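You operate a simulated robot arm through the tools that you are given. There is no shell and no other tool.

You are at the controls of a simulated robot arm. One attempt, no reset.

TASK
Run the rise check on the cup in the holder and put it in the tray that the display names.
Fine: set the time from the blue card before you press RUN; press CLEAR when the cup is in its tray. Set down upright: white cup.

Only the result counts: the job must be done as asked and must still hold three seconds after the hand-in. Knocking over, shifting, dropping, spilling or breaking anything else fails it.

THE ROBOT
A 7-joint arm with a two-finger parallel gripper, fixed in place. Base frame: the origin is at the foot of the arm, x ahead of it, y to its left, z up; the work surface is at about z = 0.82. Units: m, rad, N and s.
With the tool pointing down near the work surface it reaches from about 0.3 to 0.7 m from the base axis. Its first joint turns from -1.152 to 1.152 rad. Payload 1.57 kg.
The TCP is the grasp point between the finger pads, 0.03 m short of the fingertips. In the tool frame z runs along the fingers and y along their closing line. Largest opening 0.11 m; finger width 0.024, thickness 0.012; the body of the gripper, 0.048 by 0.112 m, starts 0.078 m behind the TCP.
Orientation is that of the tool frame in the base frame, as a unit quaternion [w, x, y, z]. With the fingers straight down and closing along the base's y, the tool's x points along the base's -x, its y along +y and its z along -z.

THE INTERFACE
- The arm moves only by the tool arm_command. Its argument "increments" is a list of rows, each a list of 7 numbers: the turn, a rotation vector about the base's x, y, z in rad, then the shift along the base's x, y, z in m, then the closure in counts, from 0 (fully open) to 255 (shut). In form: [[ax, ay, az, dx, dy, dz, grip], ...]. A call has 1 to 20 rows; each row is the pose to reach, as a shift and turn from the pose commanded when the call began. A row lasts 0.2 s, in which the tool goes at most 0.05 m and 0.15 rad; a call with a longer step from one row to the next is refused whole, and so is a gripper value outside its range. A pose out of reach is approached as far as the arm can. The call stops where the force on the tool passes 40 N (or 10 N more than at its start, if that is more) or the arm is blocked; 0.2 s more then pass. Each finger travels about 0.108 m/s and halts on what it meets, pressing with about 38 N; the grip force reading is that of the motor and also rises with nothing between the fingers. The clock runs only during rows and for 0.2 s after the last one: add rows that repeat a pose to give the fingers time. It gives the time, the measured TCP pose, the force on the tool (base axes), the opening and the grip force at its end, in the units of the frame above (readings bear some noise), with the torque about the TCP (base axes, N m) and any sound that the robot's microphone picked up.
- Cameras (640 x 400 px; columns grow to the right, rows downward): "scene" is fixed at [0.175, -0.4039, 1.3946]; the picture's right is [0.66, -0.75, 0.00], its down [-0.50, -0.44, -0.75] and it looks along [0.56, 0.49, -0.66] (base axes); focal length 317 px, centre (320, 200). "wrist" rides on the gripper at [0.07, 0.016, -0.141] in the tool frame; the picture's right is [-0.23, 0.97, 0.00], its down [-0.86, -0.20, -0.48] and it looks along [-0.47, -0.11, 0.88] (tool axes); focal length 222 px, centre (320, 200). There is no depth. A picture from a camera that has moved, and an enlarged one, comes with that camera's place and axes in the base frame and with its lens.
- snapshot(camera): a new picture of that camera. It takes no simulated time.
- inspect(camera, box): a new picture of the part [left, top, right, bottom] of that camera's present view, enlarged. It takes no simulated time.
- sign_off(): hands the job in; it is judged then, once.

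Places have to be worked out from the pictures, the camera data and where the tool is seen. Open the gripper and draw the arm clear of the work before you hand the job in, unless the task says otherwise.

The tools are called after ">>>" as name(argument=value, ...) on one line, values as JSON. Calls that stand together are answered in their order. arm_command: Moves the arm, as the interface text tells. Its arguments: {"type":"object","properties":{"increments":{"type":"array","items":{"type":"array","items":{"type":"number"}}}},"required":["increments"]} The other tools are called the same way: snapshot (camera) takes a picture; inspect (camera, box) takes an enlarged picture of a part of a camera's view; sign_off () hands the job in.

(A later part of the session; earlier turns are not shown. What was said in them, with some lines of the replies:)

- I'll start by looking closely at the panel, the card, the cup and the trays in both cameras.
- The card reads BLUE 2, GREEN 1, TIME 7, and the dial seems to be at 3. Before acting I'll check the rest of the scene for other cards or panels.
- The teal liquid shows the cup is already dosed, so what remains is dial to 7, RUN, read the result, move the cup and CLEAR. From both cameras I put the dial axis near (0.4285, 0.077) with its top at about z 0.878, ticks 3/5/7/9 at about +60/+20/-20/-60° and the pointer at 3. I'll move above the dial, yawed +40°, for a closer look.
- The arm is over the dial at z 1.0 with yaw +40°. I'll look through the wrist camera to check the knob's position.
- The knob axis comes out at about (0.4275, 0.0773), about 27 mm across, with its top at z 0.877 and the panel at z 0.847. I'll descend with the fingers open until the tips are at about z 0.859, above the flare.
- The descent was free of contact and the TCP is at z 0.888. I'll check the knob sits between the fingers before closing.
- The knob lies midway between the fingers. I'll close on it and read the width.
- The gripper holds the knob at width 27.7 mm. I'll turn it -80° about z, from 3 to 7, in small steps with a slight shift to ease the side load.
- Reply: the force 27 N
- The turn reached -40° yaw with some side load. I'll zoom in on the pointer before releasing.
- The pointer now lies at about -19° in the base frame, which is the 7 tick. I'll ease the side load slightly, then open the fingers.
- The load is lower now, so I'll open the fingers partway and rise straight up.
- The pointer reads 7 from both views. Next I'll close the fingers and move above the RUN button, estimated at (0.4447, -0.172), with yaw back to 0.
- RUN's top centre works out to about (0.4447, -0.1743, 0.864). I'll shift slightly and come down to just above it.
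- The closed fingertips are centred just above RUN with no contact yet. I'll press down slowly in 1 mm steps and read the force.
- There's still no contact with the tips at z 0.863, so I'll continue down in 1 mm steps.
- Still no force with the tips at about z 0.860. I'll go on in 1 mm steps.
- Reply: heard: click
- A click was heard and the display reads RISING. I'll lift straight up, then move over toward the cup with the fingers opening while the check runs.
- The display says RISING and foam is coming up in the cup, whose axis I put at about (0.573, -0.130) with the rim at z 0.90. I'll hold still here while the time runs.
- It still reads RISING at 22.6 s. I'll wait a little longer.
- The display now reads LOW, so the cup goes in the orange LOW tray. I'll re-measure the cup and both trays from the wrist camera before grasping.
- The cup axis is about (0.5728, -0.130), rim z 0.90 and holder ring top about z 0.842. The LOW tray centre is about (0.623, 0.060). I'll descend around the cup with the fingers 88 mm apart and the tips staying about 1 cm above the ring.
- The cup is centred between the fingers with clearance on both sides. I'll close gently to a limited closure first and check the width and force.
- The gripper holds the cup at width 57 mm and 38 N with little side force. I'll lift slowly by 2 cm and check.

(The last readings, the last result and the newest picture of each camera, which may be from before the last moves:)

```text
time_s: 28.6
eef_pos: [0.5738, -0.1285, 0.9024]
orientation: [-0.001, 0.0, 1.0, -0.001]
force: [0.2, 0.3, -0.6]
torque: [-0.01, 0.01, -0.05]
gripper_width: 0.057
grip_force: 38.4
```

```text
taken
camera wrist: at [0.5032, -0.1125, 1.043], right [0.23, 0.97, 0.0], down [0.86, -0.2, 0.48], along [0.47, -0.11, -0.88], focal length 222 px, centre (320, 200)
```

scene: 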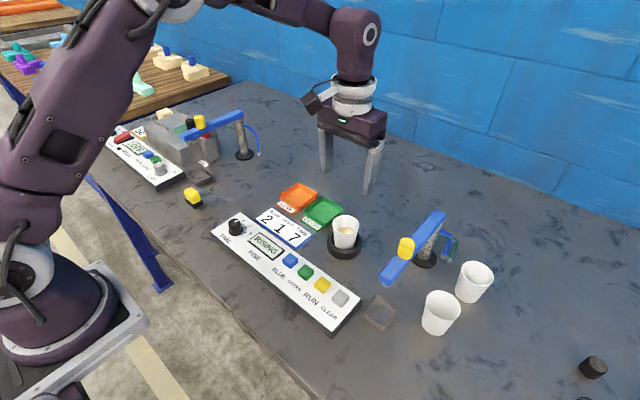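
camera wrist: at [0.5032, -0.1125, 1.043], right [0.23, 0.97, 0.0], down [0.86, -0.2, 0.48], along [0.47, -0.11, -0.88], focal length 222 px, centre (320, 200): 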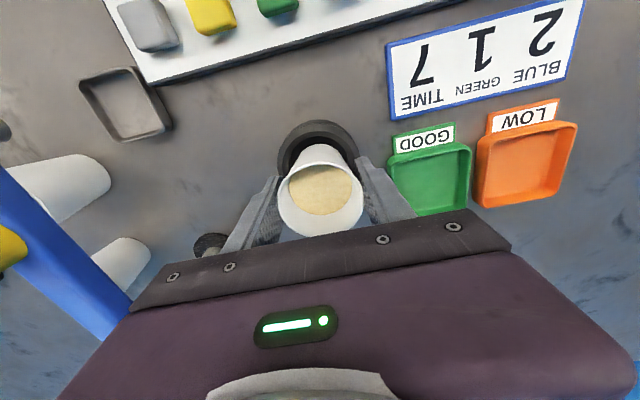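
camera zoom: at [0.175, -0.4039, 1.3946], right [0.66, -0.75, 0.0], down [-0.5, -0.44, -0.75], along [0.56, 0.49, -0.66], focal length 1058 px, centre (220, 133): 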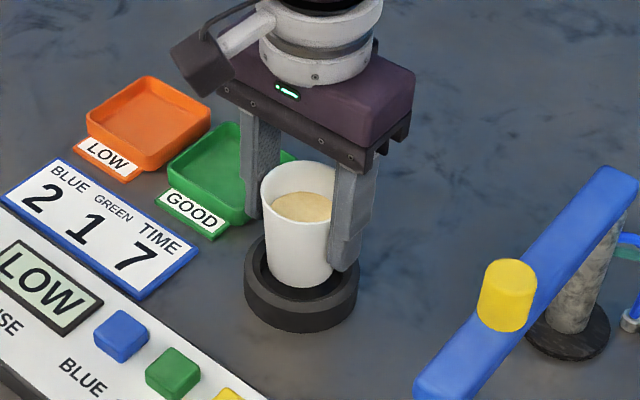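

The cup came up cleanly and is level. I'll lift another 6 cm, then move smoothly over the LOW tray at (0.623, 0.060).

>>> arm_command(increments=[[0, 0, 0, 0, 0, 0.01, 140], [0, 0, 0, 0, 0, 0.025, 140], [0, 0, 0, 0, 0, 0.042, 140], [0, 0, 0, 0, 0, 0.055, 140], [0, 0, 0, 0.001, 0.004, 0.06, 140], [0, 0, 0, 0.0035, 0.013, 0.06, 140], [0, 0, 0, 0.007, 0.027, 0.06, 140], [0, 0, 0, 0.012, 0.045, 0.06, 140], [0, 0, 0, 0.018, 0.067, 0.06, 140], [0, 0, 0, 0.0245, 0.092, 0.06, 140], [0, 0, 0, 0.031, 0.117, 0.06, 140], [0, 0, 0, 0.037, 0.14, 0.06, 140], [0, 0, 0, 0.042, 0.16, 0.06, 140], [0, 0, 0, 0.0465, 0.176, 0.06, 140], [0, 0, 0, 0.0495, 0.187, 0.06, 140], [0, 0, 0, 0.0505, 0.1901, 0.06, 140], [0, 0, 0, 0.0505, 0.1901, 0.06, 140]])

>>> snapshot(camera="wrist")

>>> inspect(camera="scene", box=[250, 100, 390, 230])

>>> inspect(camera="wrist", box=[240, 90, 420, 230])

```text
time_s: 32.2
eef_pos: [0.6247, 0.0619, 0.9622]
orientation: [0.0, 0.001, 1.0, 0.0]
force: [-0.1, -0.7, -0.2]
torque: [0.02, -0.01, -0.05]
gripper_width: 0.0574
grip_force: 37.9
```

```text
taken
camera wrist: at [0.5549, 0.0775, 1.1031], right [0.23, 0.97, 0.0], down [0.86, -0.2, 0.48], along [0.47, -0.11, -0.88], focal length 222 px, centre (320, 200)
```

wrist: 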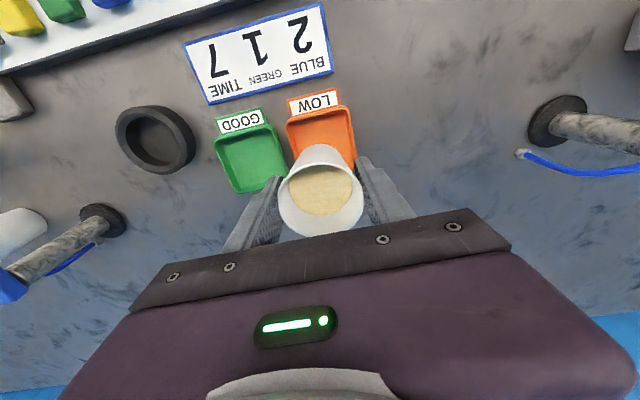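

```text
3.08 times, centred on (320, 165) of scene
camera zoom: at [0.175, -0.4039, 1.3946], right [0.66, -0.75, 0.0], down [-0.5, -0.44, -0.75], along [0.56, 0.49, -0.66], focal length 976 px, centre (320, 308)
```

zoom: 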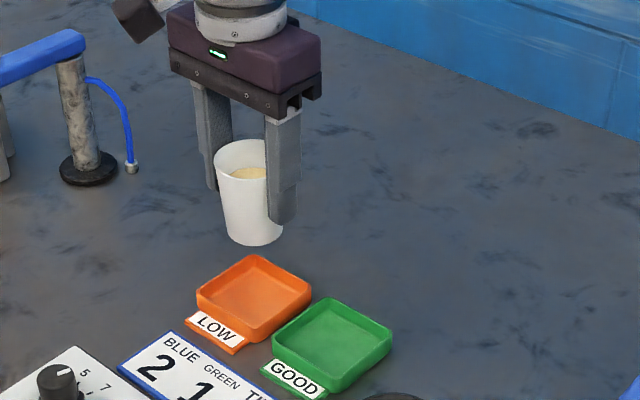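

```text
2.86 times, centred on (330, 160) of wrist
camera zoom: at [0.5549, 0.0775, 1.1031], right [0.23, 0.97, 0.0], down [0.86, -0.2, 0.48], along [0.47, -0.11, -0.88], focal length 635 px, centre (291, 314)
```

zoom: 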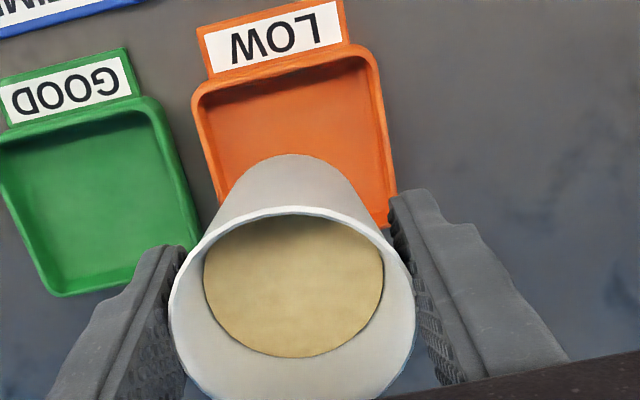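

The cup is level over the LOW tray. From the rim edges I now put the tray centre at about (0.624, 0.0645), so I'll shift 3.5 mm in y and lower to just above the floor.

>>> arm_command(increments=[[0, 0, 0, 0.0005, 0.002, 0, 140], [0, 0, 0, 0.0005, 0.0035, -0.008, 140], [0, 0, 0, 0.0005, 0.0035, -0.022, 140], [0, 0, 0, 0.0005, 0.0035, -0.037, 140], [0, 0, 0, 0.0005, 0.0035, -0.05, 140], [0, 0, 0, 0.0005, 0.0035, -0.058, 140], [0, 0, 0, 0.0005, 0.0035, -0.062, 140], [0, 0, 0, 0.0005, 0.0035, -0.062, 140]])

>>> inspect(camera="scene", box=[250, 130, 370, 230])

>>> inspect(camera="wrist", box=[240, 90, 420, 230])

```text
time_s: 34.0
eef_pos: [0.625, 0.0652, 0.9001]
orientation: [0.001, 0.0, 1.0, 0.0]
force: [0.8, 0.1, 0.0]
torque: [-0.01, -0.01, -0.01]
gripper_width: 0.0571
grip_force: 38.1
```

```text
4.00 times, centred on (310, 180) of scene
camera zoom: at [0.175, -0.4039, 1.3946], right [0.66, -0.75, 0.0], down [-0.5, -0.44, -0.75], along [0.56, 0.49, -0.66], focal length 1269 px, centre (360, 280)
```

zoom: 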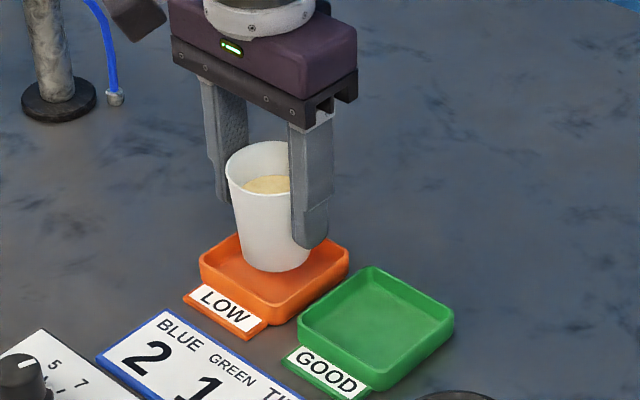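

```text
2.86 times, centred on (330, 160) of wrist
camera zoom: at [0.5552, 0.0807, 1.041], right [0.23, 0.97, 0.0], down [0.86, -0.2, 0.48], along [0.47, -0.11, -0.88], focal length 635 px, centre (291, 314)
```

zoom: 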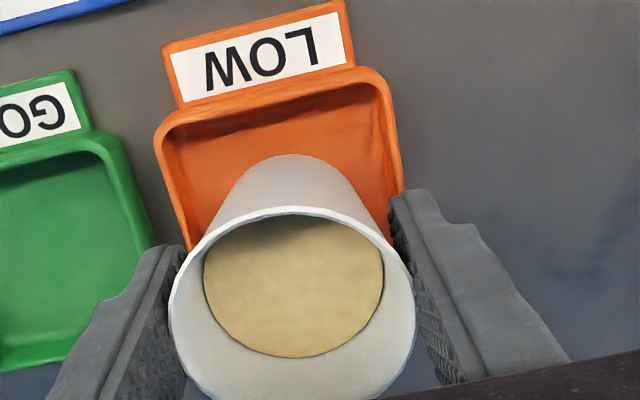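

The cup is well centred over the LOW tray. I'll lower in small steps watching for contact.

>>> arm_command(increments=[[0, 0, 0, 0, 0, -0.003, 140], [0, 0, 0, 0, 0, -0.006, 140], [0, 0, 0, 0, 0, -0.009, 140], [0, 0, 0, 0, 0, -0.011, 140], [0, 0, 0, 0, 0, -0.012, 140]])

```text
time_s: 35.2
eef_pos: [0.6254, 0.0644, 0.8882]
orientation: [0.001, 0.0, 1.0, -0.001]
force: [-0.1, 0.0, 0.1]
torque: [-0.02, 0.01, 0.01]
gripper_width: 0.0572
grip_force: 38.1
```

No contact yet at TCP z 0.888. I'll continue in 1 mm steps.

>>> arm_command(increments=[[0, 0, 0, 0, 0, -0.001, 140], [0, 0, 0, 0, 0, -0.002, 140], [0, 0, 0, 0, 0, -0.003, 140]])

>>> inspect(camera="scene", box=[270, 150, 350, 220])

```text
time_s: 36.0
eef_pos: [0.6239, 0.0641, 0.8838]
orientation: [0.0, 0.0, 1.0, 0.0]
force: [0.1, -0.6, 0.5]
torque: [0.0, 0.03, 0.0]
gripper_width: 0.057
grip_force: 37.3
```

```text
5.71 times, centred on (310, 185) of scene
camera zoom: at [0.175, -0.4039, 1.3946], right [0.66, -0.75, 0.0], down [-0.5, -0.44, -0.75], along [0.56, 0.49, -0.66], focal length 1813 px, centre (377, 286)
```

zoom: 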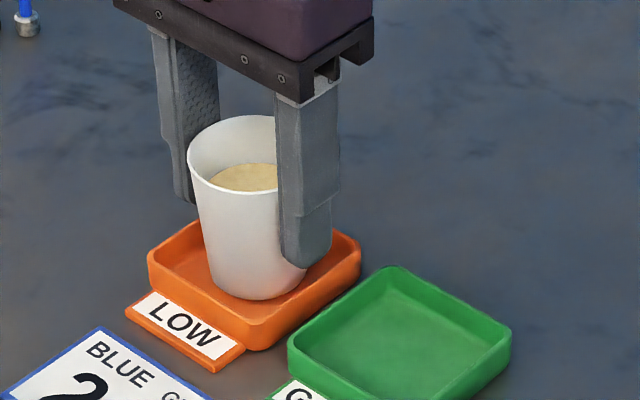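

Still no contact and the cup bottom is close to the tray floor. I'll go down another 3 mm in 1 mm steps.

>>> arm_command(increments=[[0, 0, 0, 0, 0, -0.001, 140], [0, 0, 0, 0, 0, -0.002, 140], [0, 0, 0, 0, 0, -0.003, 140]])

```text
time_s: 36.8
eef_pos: [0.6241, 0.0648, 0.8824]
orientation: [0.0, -0.001, 1.0, 0.0]
force: [-1.0, -0.2, 2.2]
torque: [0.02, 0.02, -0.01]
gripper_width: 0.0573
grip_force: 37.8
```

Force z rises to 2.2 N, perhaps first contact. I'll go one more millimetre to confirm.

>>> arm_command(increments=[[0, 0, 0, 0, 0, -0.0005, 140], [0, 0, 0, 0, 0, -0.001, 140]])

```text
time_s: 37.4
eef_pos: [0.6243, 0.0648, 0.8821]
orientation: [0.002, 0.0, 1.0, 0.0]
force: [3.6, 0.2, 8.9]
torque: [0.03, -0.13, -0.04]
gripper_width: 0.0574
grip_force: 38.3
```

Contact is confirmed at 8.9 N, so the cup is on the tray floor. I'll ease up half a millimetre and open the fingers slowly to about 77 mm.

>>> arm_command(increments=[[0, 0, 0, 0, 0, 0.0007, 140], [0, 0, 0, 0, 0, 0.0007, 128], [0, 0, 0, 0, 0, 0.0007, 118], [0, 0, 0, 0, 0, 0.0007, 105], [0, 0, 0, 0, 0, 0.0007, 90], [0, 0, 0, 0, 0, 0.0007, 76], [0, 0, 0, 0, 0, 0.0007, 76]])

>>> inspect(camera="scene", box=[270, 150, 350, 220])

>>> snapshot(camera="wrist")

```text
time_s: 39.0
eef_pos: [0.624, 0.0636, 0.883]
orientation: [0.0, 0.0, 1.0, 0.0]
force: [0.0, -0.1, 0.5]
torque: [0.01, 0.01, 0.01]
gripper_width: 0.0769
grip_force: 0.1
```

```text
5.71 times, centred on (310, 185) of scene
camera zoom: at [0.175, -0.4039, 1.3946], right [0.66, -0.75, 0.0], down [-0.5, -0.44, -0.75], along [0.56, 0.49, -0.66], focal length 1813 px, centre (377, 286)
```

zoom: 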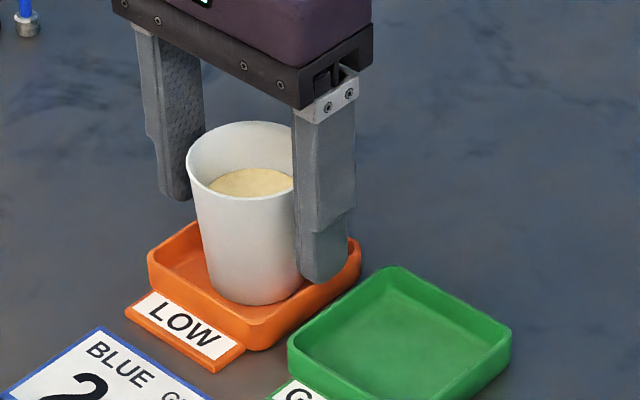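

```text
taken
camera wrist: at [0.5538, 0.0803, 1.023], right [0.23, 0.97, 0.0], down [0.86, -0.2, 0.48], along [0.47, -0.11, -0.88], focal length 222 px, centre (320, 200)
```

wrist: 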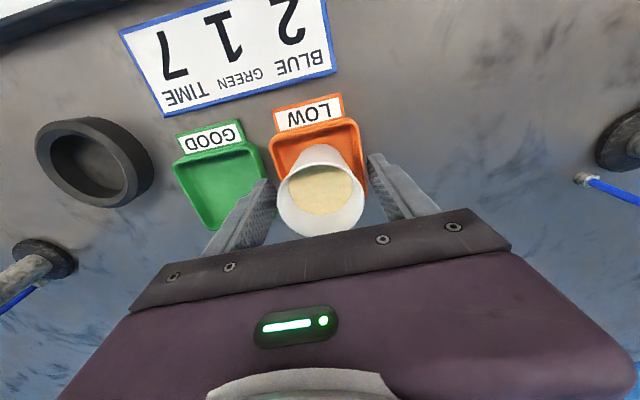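

The cup stands upright in the LOW tray and the fingers are clear on both sides. I'll raise the hand straight up and check the cup.

>>> arm_command(increments=[[0, 0, 0, 0, 0, 0.01, 76], [0, 0, 0, 0, 0, 0.03, 76], [0, 0, 0, 0, 0, 0.06, 76], [0, 0, 0, 0, 0, 0.095, 76], [0, 0, 0, 0, 0, 0.125, 76], [0, 0, 0, 0, 0, 0.14, 76], [0, 0, 0, 0, 0, 0.14, 76]])

>>> snapshot(camera="scene")

>>> inspect(camera="scene", box=[270, 150, 350, 220])

>>> snapshot(camera="wrist")

```text
time_s: 40.6
eef_pos: [0.6248, 0.0645, 1.0222]
orientation: [0.0, 0.0, 1.0, 0.0]
force: [-0.4, 0.3, 0.1]
torque: [0.0, -0.03, -0.01]
gripper_width: 0.0772
grip_force: 0.1
```

```text
taken
```

scene: 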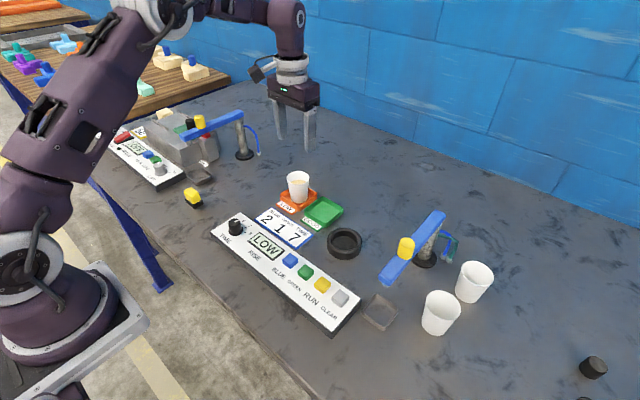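

```text
5.71 times, centred on (310, 185) of scene
camera zoom: at [0.175, -0.4039, 1.3946], right [0.66, -0.75, 0.0], down [-0.5, -0.44, -0.75], along [0.56, 0.49, -0.66], focal length 1813 px, centre (377, 286)
```

zoom: 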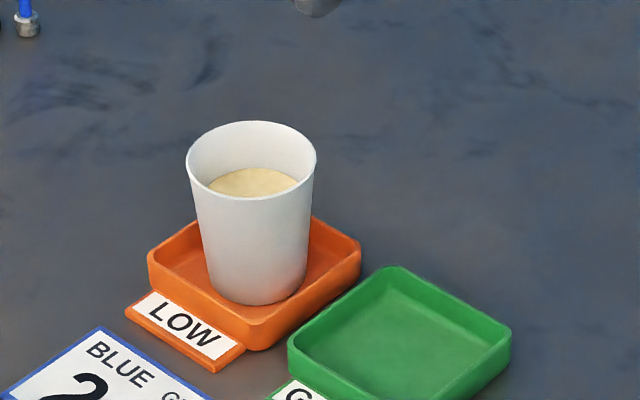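

```text
taken
camera wrist: at [0.555, 0.0794, 1.1639], right [0.23, 0.97, 0.0], down [0.86, -0.2, 0.48], along [0.47, -0.11, -0.88], focal length 222 px, centre (320, 200)
```

wrist: 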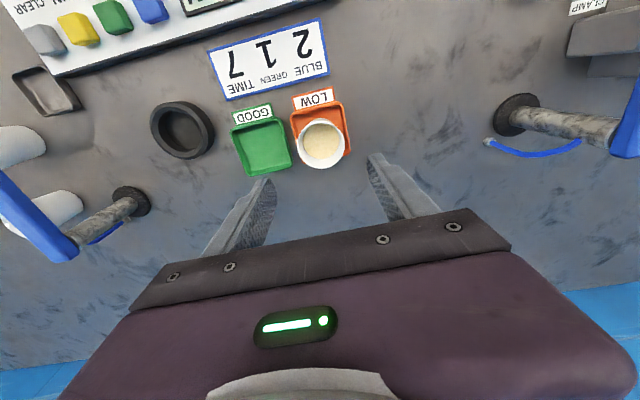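

The cup stands upright in the LOW tray and nothing else has moved. Now I'll close the fingers and go above the CLEAR button, at about (0.445, -0.2175), with a slight yaw to keep the body away from the dispenser arm.

>>> arm_command(increments=[[0, 0, -0.042, -0.015, -0.0235, 0, 76], [0, 0, -0.083, -0.03, -0.047, 0, 100], [0, 0, -0.125, -0.045, -0.0705, 0, 180], [0, 0, -0.167, -0.06, -0.094, 0, 255], [0, 0, -0.208, -0.075, -0.1175, 0, 255], [0, 0, -0.25, -0.09, -0.141, 0, 255], [0, 0, -0.292, -0.105, -0.1645, 0, 255], [0, 0, -0.333, -0.12, -0.188, 0, 255], [0, 0, -0.375, -0.135, -0.2115, 0, 255], [0, 0, -0.417, -0.15, -0.235, 0, 255], [0, 0, -0.458, -0.165, -0.2585, 0, 255], [0, 0, -0.5, -0.1797, -0.2819, 0, 255], [0, 0, -0.5, -0.1797, -0.2819, -0.02, 255], [0, 0, -0.5, -0.1797, -0.2819, -0.04, 255], [0, 0, -0.5, -0.1797, -0.2819, -0.04, 255]])

>>> snapshot(camera="wrist")

>>> inspect(camera="wrist", box=[250, 100, 390, 200])

>>> snapshot(camera="scene")

```text
time_s: 43.8
eef_pos: [0.4446, -0.2167, 0.9812]
orientation: [0.0, 0.248, 0.969, 0.0]
force: [-0.7, 0.4, 0.0]
torque: [0.03, 0.0, 0.01]
gripper_width: 0.0001
grip_force: 21.6
```

```text
taken
camera wrist: at [0.391, -0.1695, 1.1224], right [0.67, 0.75, 0.0], down [0.65, -0.59, 0.48], along [0.36, -0.32, -0.88], focal length 222 px, centre (320, 200)
```

wrist: 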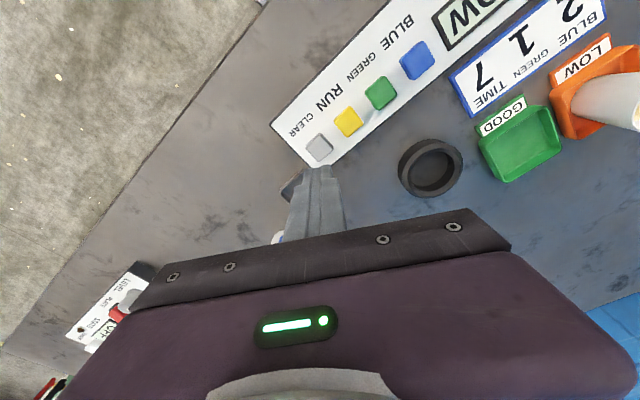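

```text
4.00 times, centred on (320, 150) of wrist
camera zoom: at [0.391, -0.1695, 1.1224], right [0.67, 0.75, 0.0], down [0.65, -0.59, 0.48], along [0.36, -0.32, -0.88], focal length 888 px, centre (320, 400)
```

zoom: 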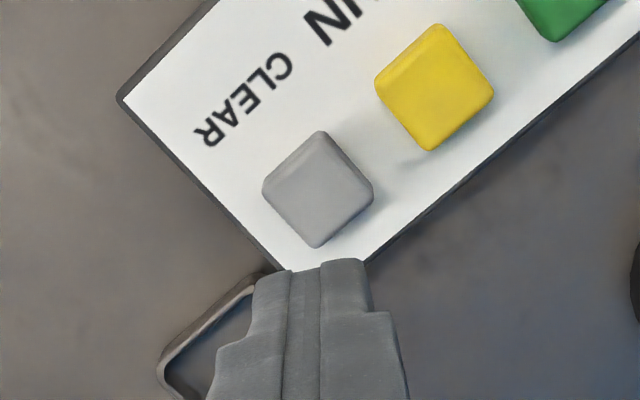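

```text
taken
```

scene: 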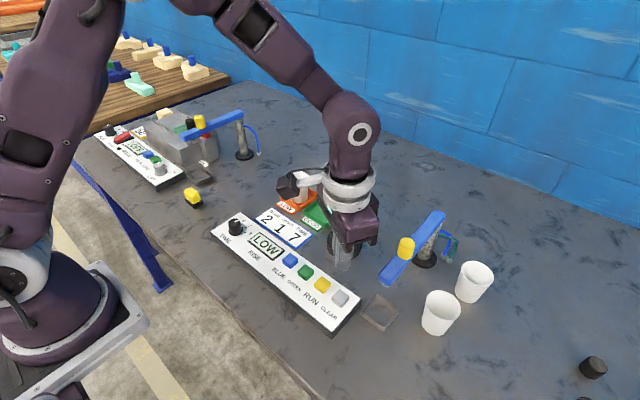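

The fingertips line up with CLEAR, whose top centre is about (0.4455, -0.218). I'll descend to just above it.

>>> arm_command(increments=[[0, 0, 0, 0.001, -0.0008, -0.02, 255], [0, 0, 0, 0.001, -0.0008, -0.045, 255], [0, 0, 0, 0.001, -0.0008, -0.068, 255], [0, 0, 0, 0.001, -0.0008, -0.082, 255], [0, 0, 0, 0.001, -0.0008, -0.089, 255], [0, 0, 0, 0.001, -0.0008, -0.09, 255]])

>>> inspect(camera="scene", box=[290, 180, 470, 340])

>>> inspect(camera="wrist", box=[250, 100, 390, 200])

```text
time_s: 45.2
eef_pos: [0.447, -0.2177, 0.8912]
orientation: [0.0, 0.247, 0.969, -0.001]
force: [0.6, 0.7, -0.1]
torque: [-0.03, 0.0, -0.02]
gripper_width: 0.0
grip_force: 20.9
```

```text
2.50 times, centred on (380, 260) of scene
camera zoom: at [0.175, -0.4039, 1.3946], right [0.66, -0.75, 0.0], down [-0.5, -0.44, -0.75], along [0.56, 0.49, -0.66], focal length 793 px, centre (170, 50)
```

zoom: 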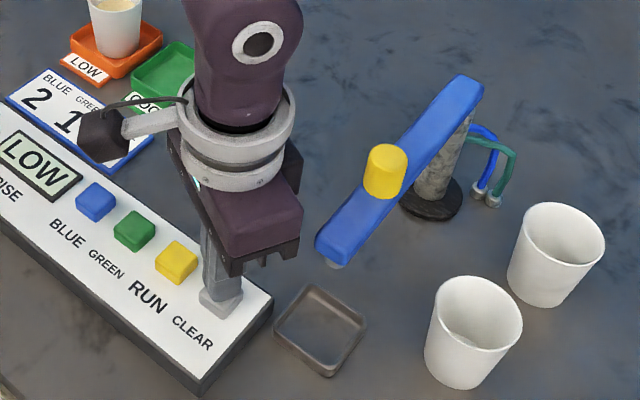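

```text
4.00 times, centred on (320, 150) of wrist
camera zoom: at [0.3925, -0.1711, 1.0321], right [0.67, 0.75, 0.0], down [0.65, -0.59, 0.48], along [0.36, -0.32, -0.88], focal length 888 px, centre (320, 400)
```

zoom: 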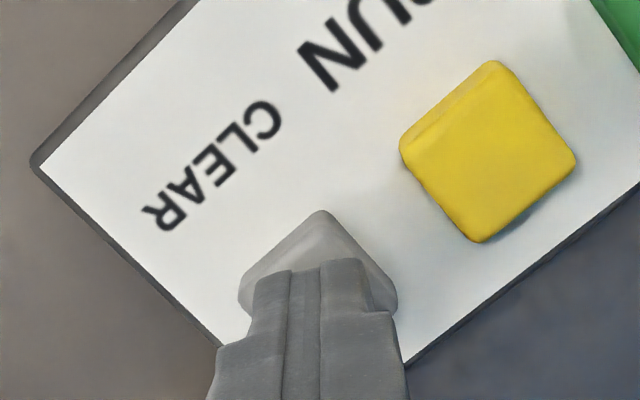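

The fingertips sit just over CLEAR, clear of RUN and the dispenser arm. I'll press down in 1 mm steps until the click.

>>> arm_command(increments=[[0, 0, 0, 0, 0, -0.002, 255], [0, 0, 0, 0, 0, -0.004, 255], [0, 0, 0, 0, 0, -0.005, 255], [0, 0, 0, 0, 0, -0.006, 255]])

>>> inspect(camera="scene", box=[220, 180, 400, 340])

```text
time_s: 46.2
eef_pos: [0.4463, -0.2185, 0.8851]
orientation: [0.0, 0.247, 0.969, 0.0]
force: [0.1, -0.5, 1.9]
torque: [0.06, -0.03, 0.01]
gripper_width: 0.0003
grip_force: 21.3
heard: click
```

```text
2.50 times, centred on (310, 260) of scene
camera zoom: at [0.175, -0.4039, 1.3946], right [0.66, -0.75, 0.0], down [-0.5, -0.44, -0.75], along [0.56, 0.49, -0.66], focal length 793 px, centre (345, 50)
```

zoom: 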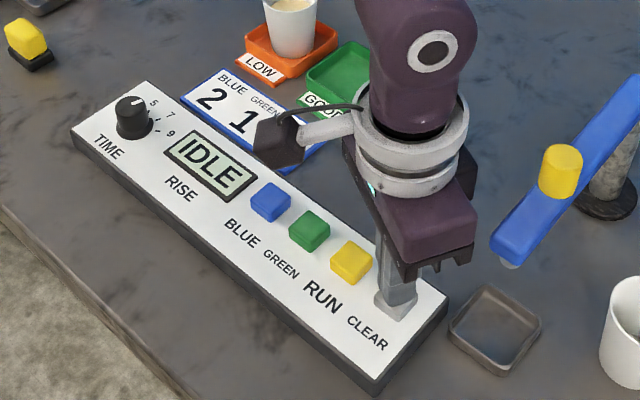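

The click was heard and the display is back to IDLE. I'll lift straight up, open the gripper and draw the arm clear.

>>> arm_command(increments=[[0, 0, 0, 0, 0, 0.01, 255], [0, 0, 0, 0, 0, 0.035, 255], [0, 0, 0, 0, 0, 0.075, 255], [0, 0, 0, 0, 0, 0.115, 255], [0, 0, 0, 0, 0, 0.155, 200], [0, 0, 0.08, 0, 0.02, 0.19, 100], [0, 0, 0.18, 0, 0.055, 0.22, 30], [0, 0, 0.28, 0, 0.09, 0.235, 0], [0, 0, 0.38, 0, 0.125, 0.235, 0], [0, 0, 0.5, 0, 0.155, 0.235, 0], [0, 0, 0.5, 0, 0.155, 0.235, 0], [0, 0, 0.5, 0, 0.155, 0.235, 0]])

>>> snapshot(camera="scene")

>>> inspect(camera="scene", box=[210, 150, 390, 290])

>>> snapshot(camera="wrist")

```text
time_s: 48.8
eef_pos: [0.447, -0.0618, 1.1209]
orientation: [-0.001, 0.0, 1.0, 0.0]
force: [-0.4, 0.4, -0.2]
torque: [-0.01, 0.01, 0.01]
gripper_width: 0.1098
grip_force: 0.0
```

```text
taken
```

scene: 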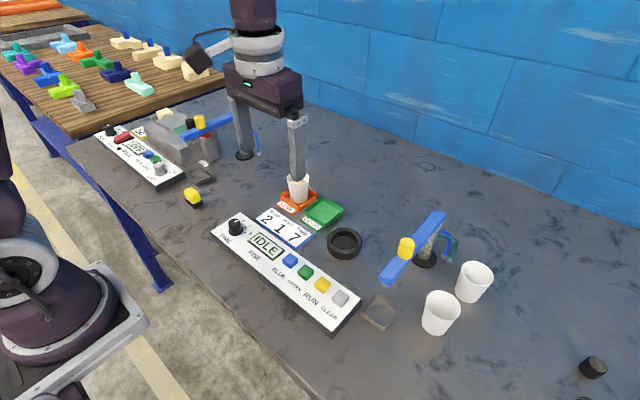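

```text
2.86 times, centred on (300, 220) of scene
camera zoom: at [0.175, -0.4039, 1.3946], right [0.66, -0.75, 0.0], down [-0.5, -0.44, -0.75], along [0.56, 0.49, -0.66], focal length 906 px, centre (377, 143)
```

zoom: 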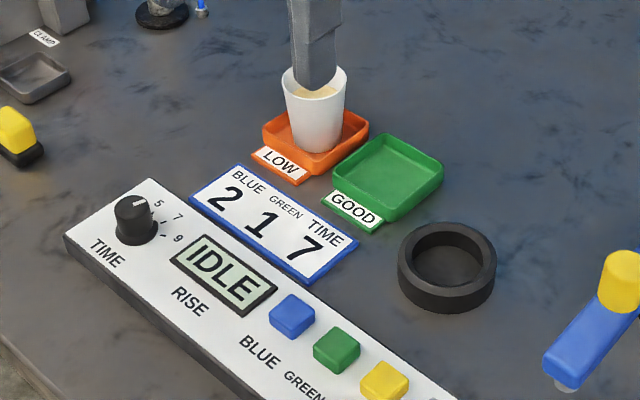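

```text
taken
camera wrist: at [0.3773, -0.0454, 1.2601], right [0.23, 0.97, 0.0], down [0.86, -0.2, 0.48], along [0.47, -0.11, -0.88], focal length 222 px, centre (320, 200)
```

wrist: 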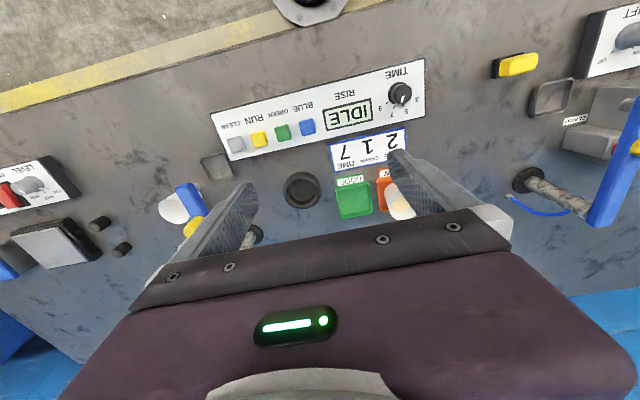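

The display reads IDLE, the cup stands upright in the LOW tray, nothing else has moved, and the open gripper is well above the work. I'm handing the job in.

>>> sign_off()

```text
The job is handed in.
```

The rise check came back LOW, so the cup now stands upright in the orange LOW tray, and the job is handed in.

- **Time:** I turned the dial from 3 to 7, as the blue card says, before pressing RUN.
- **Check:** RUN clicked, the display showed RISING, and about 7 seconds later it read LOW.
- **Cup:** I saw no spill during the move. The last pictures showed nothing else knocked over or shifted.
- **CLEAR:** I pressed it once the cup was in the tray, and the display went back to IDLE.
- **BLUE and GREEN:** I didn't press these, although the card also lists BLUE 2 and GREEN 1. The cup already held liquid, and the dispenser was not over it.

I opened the gripper and raised the arm clear of the work before handing in.
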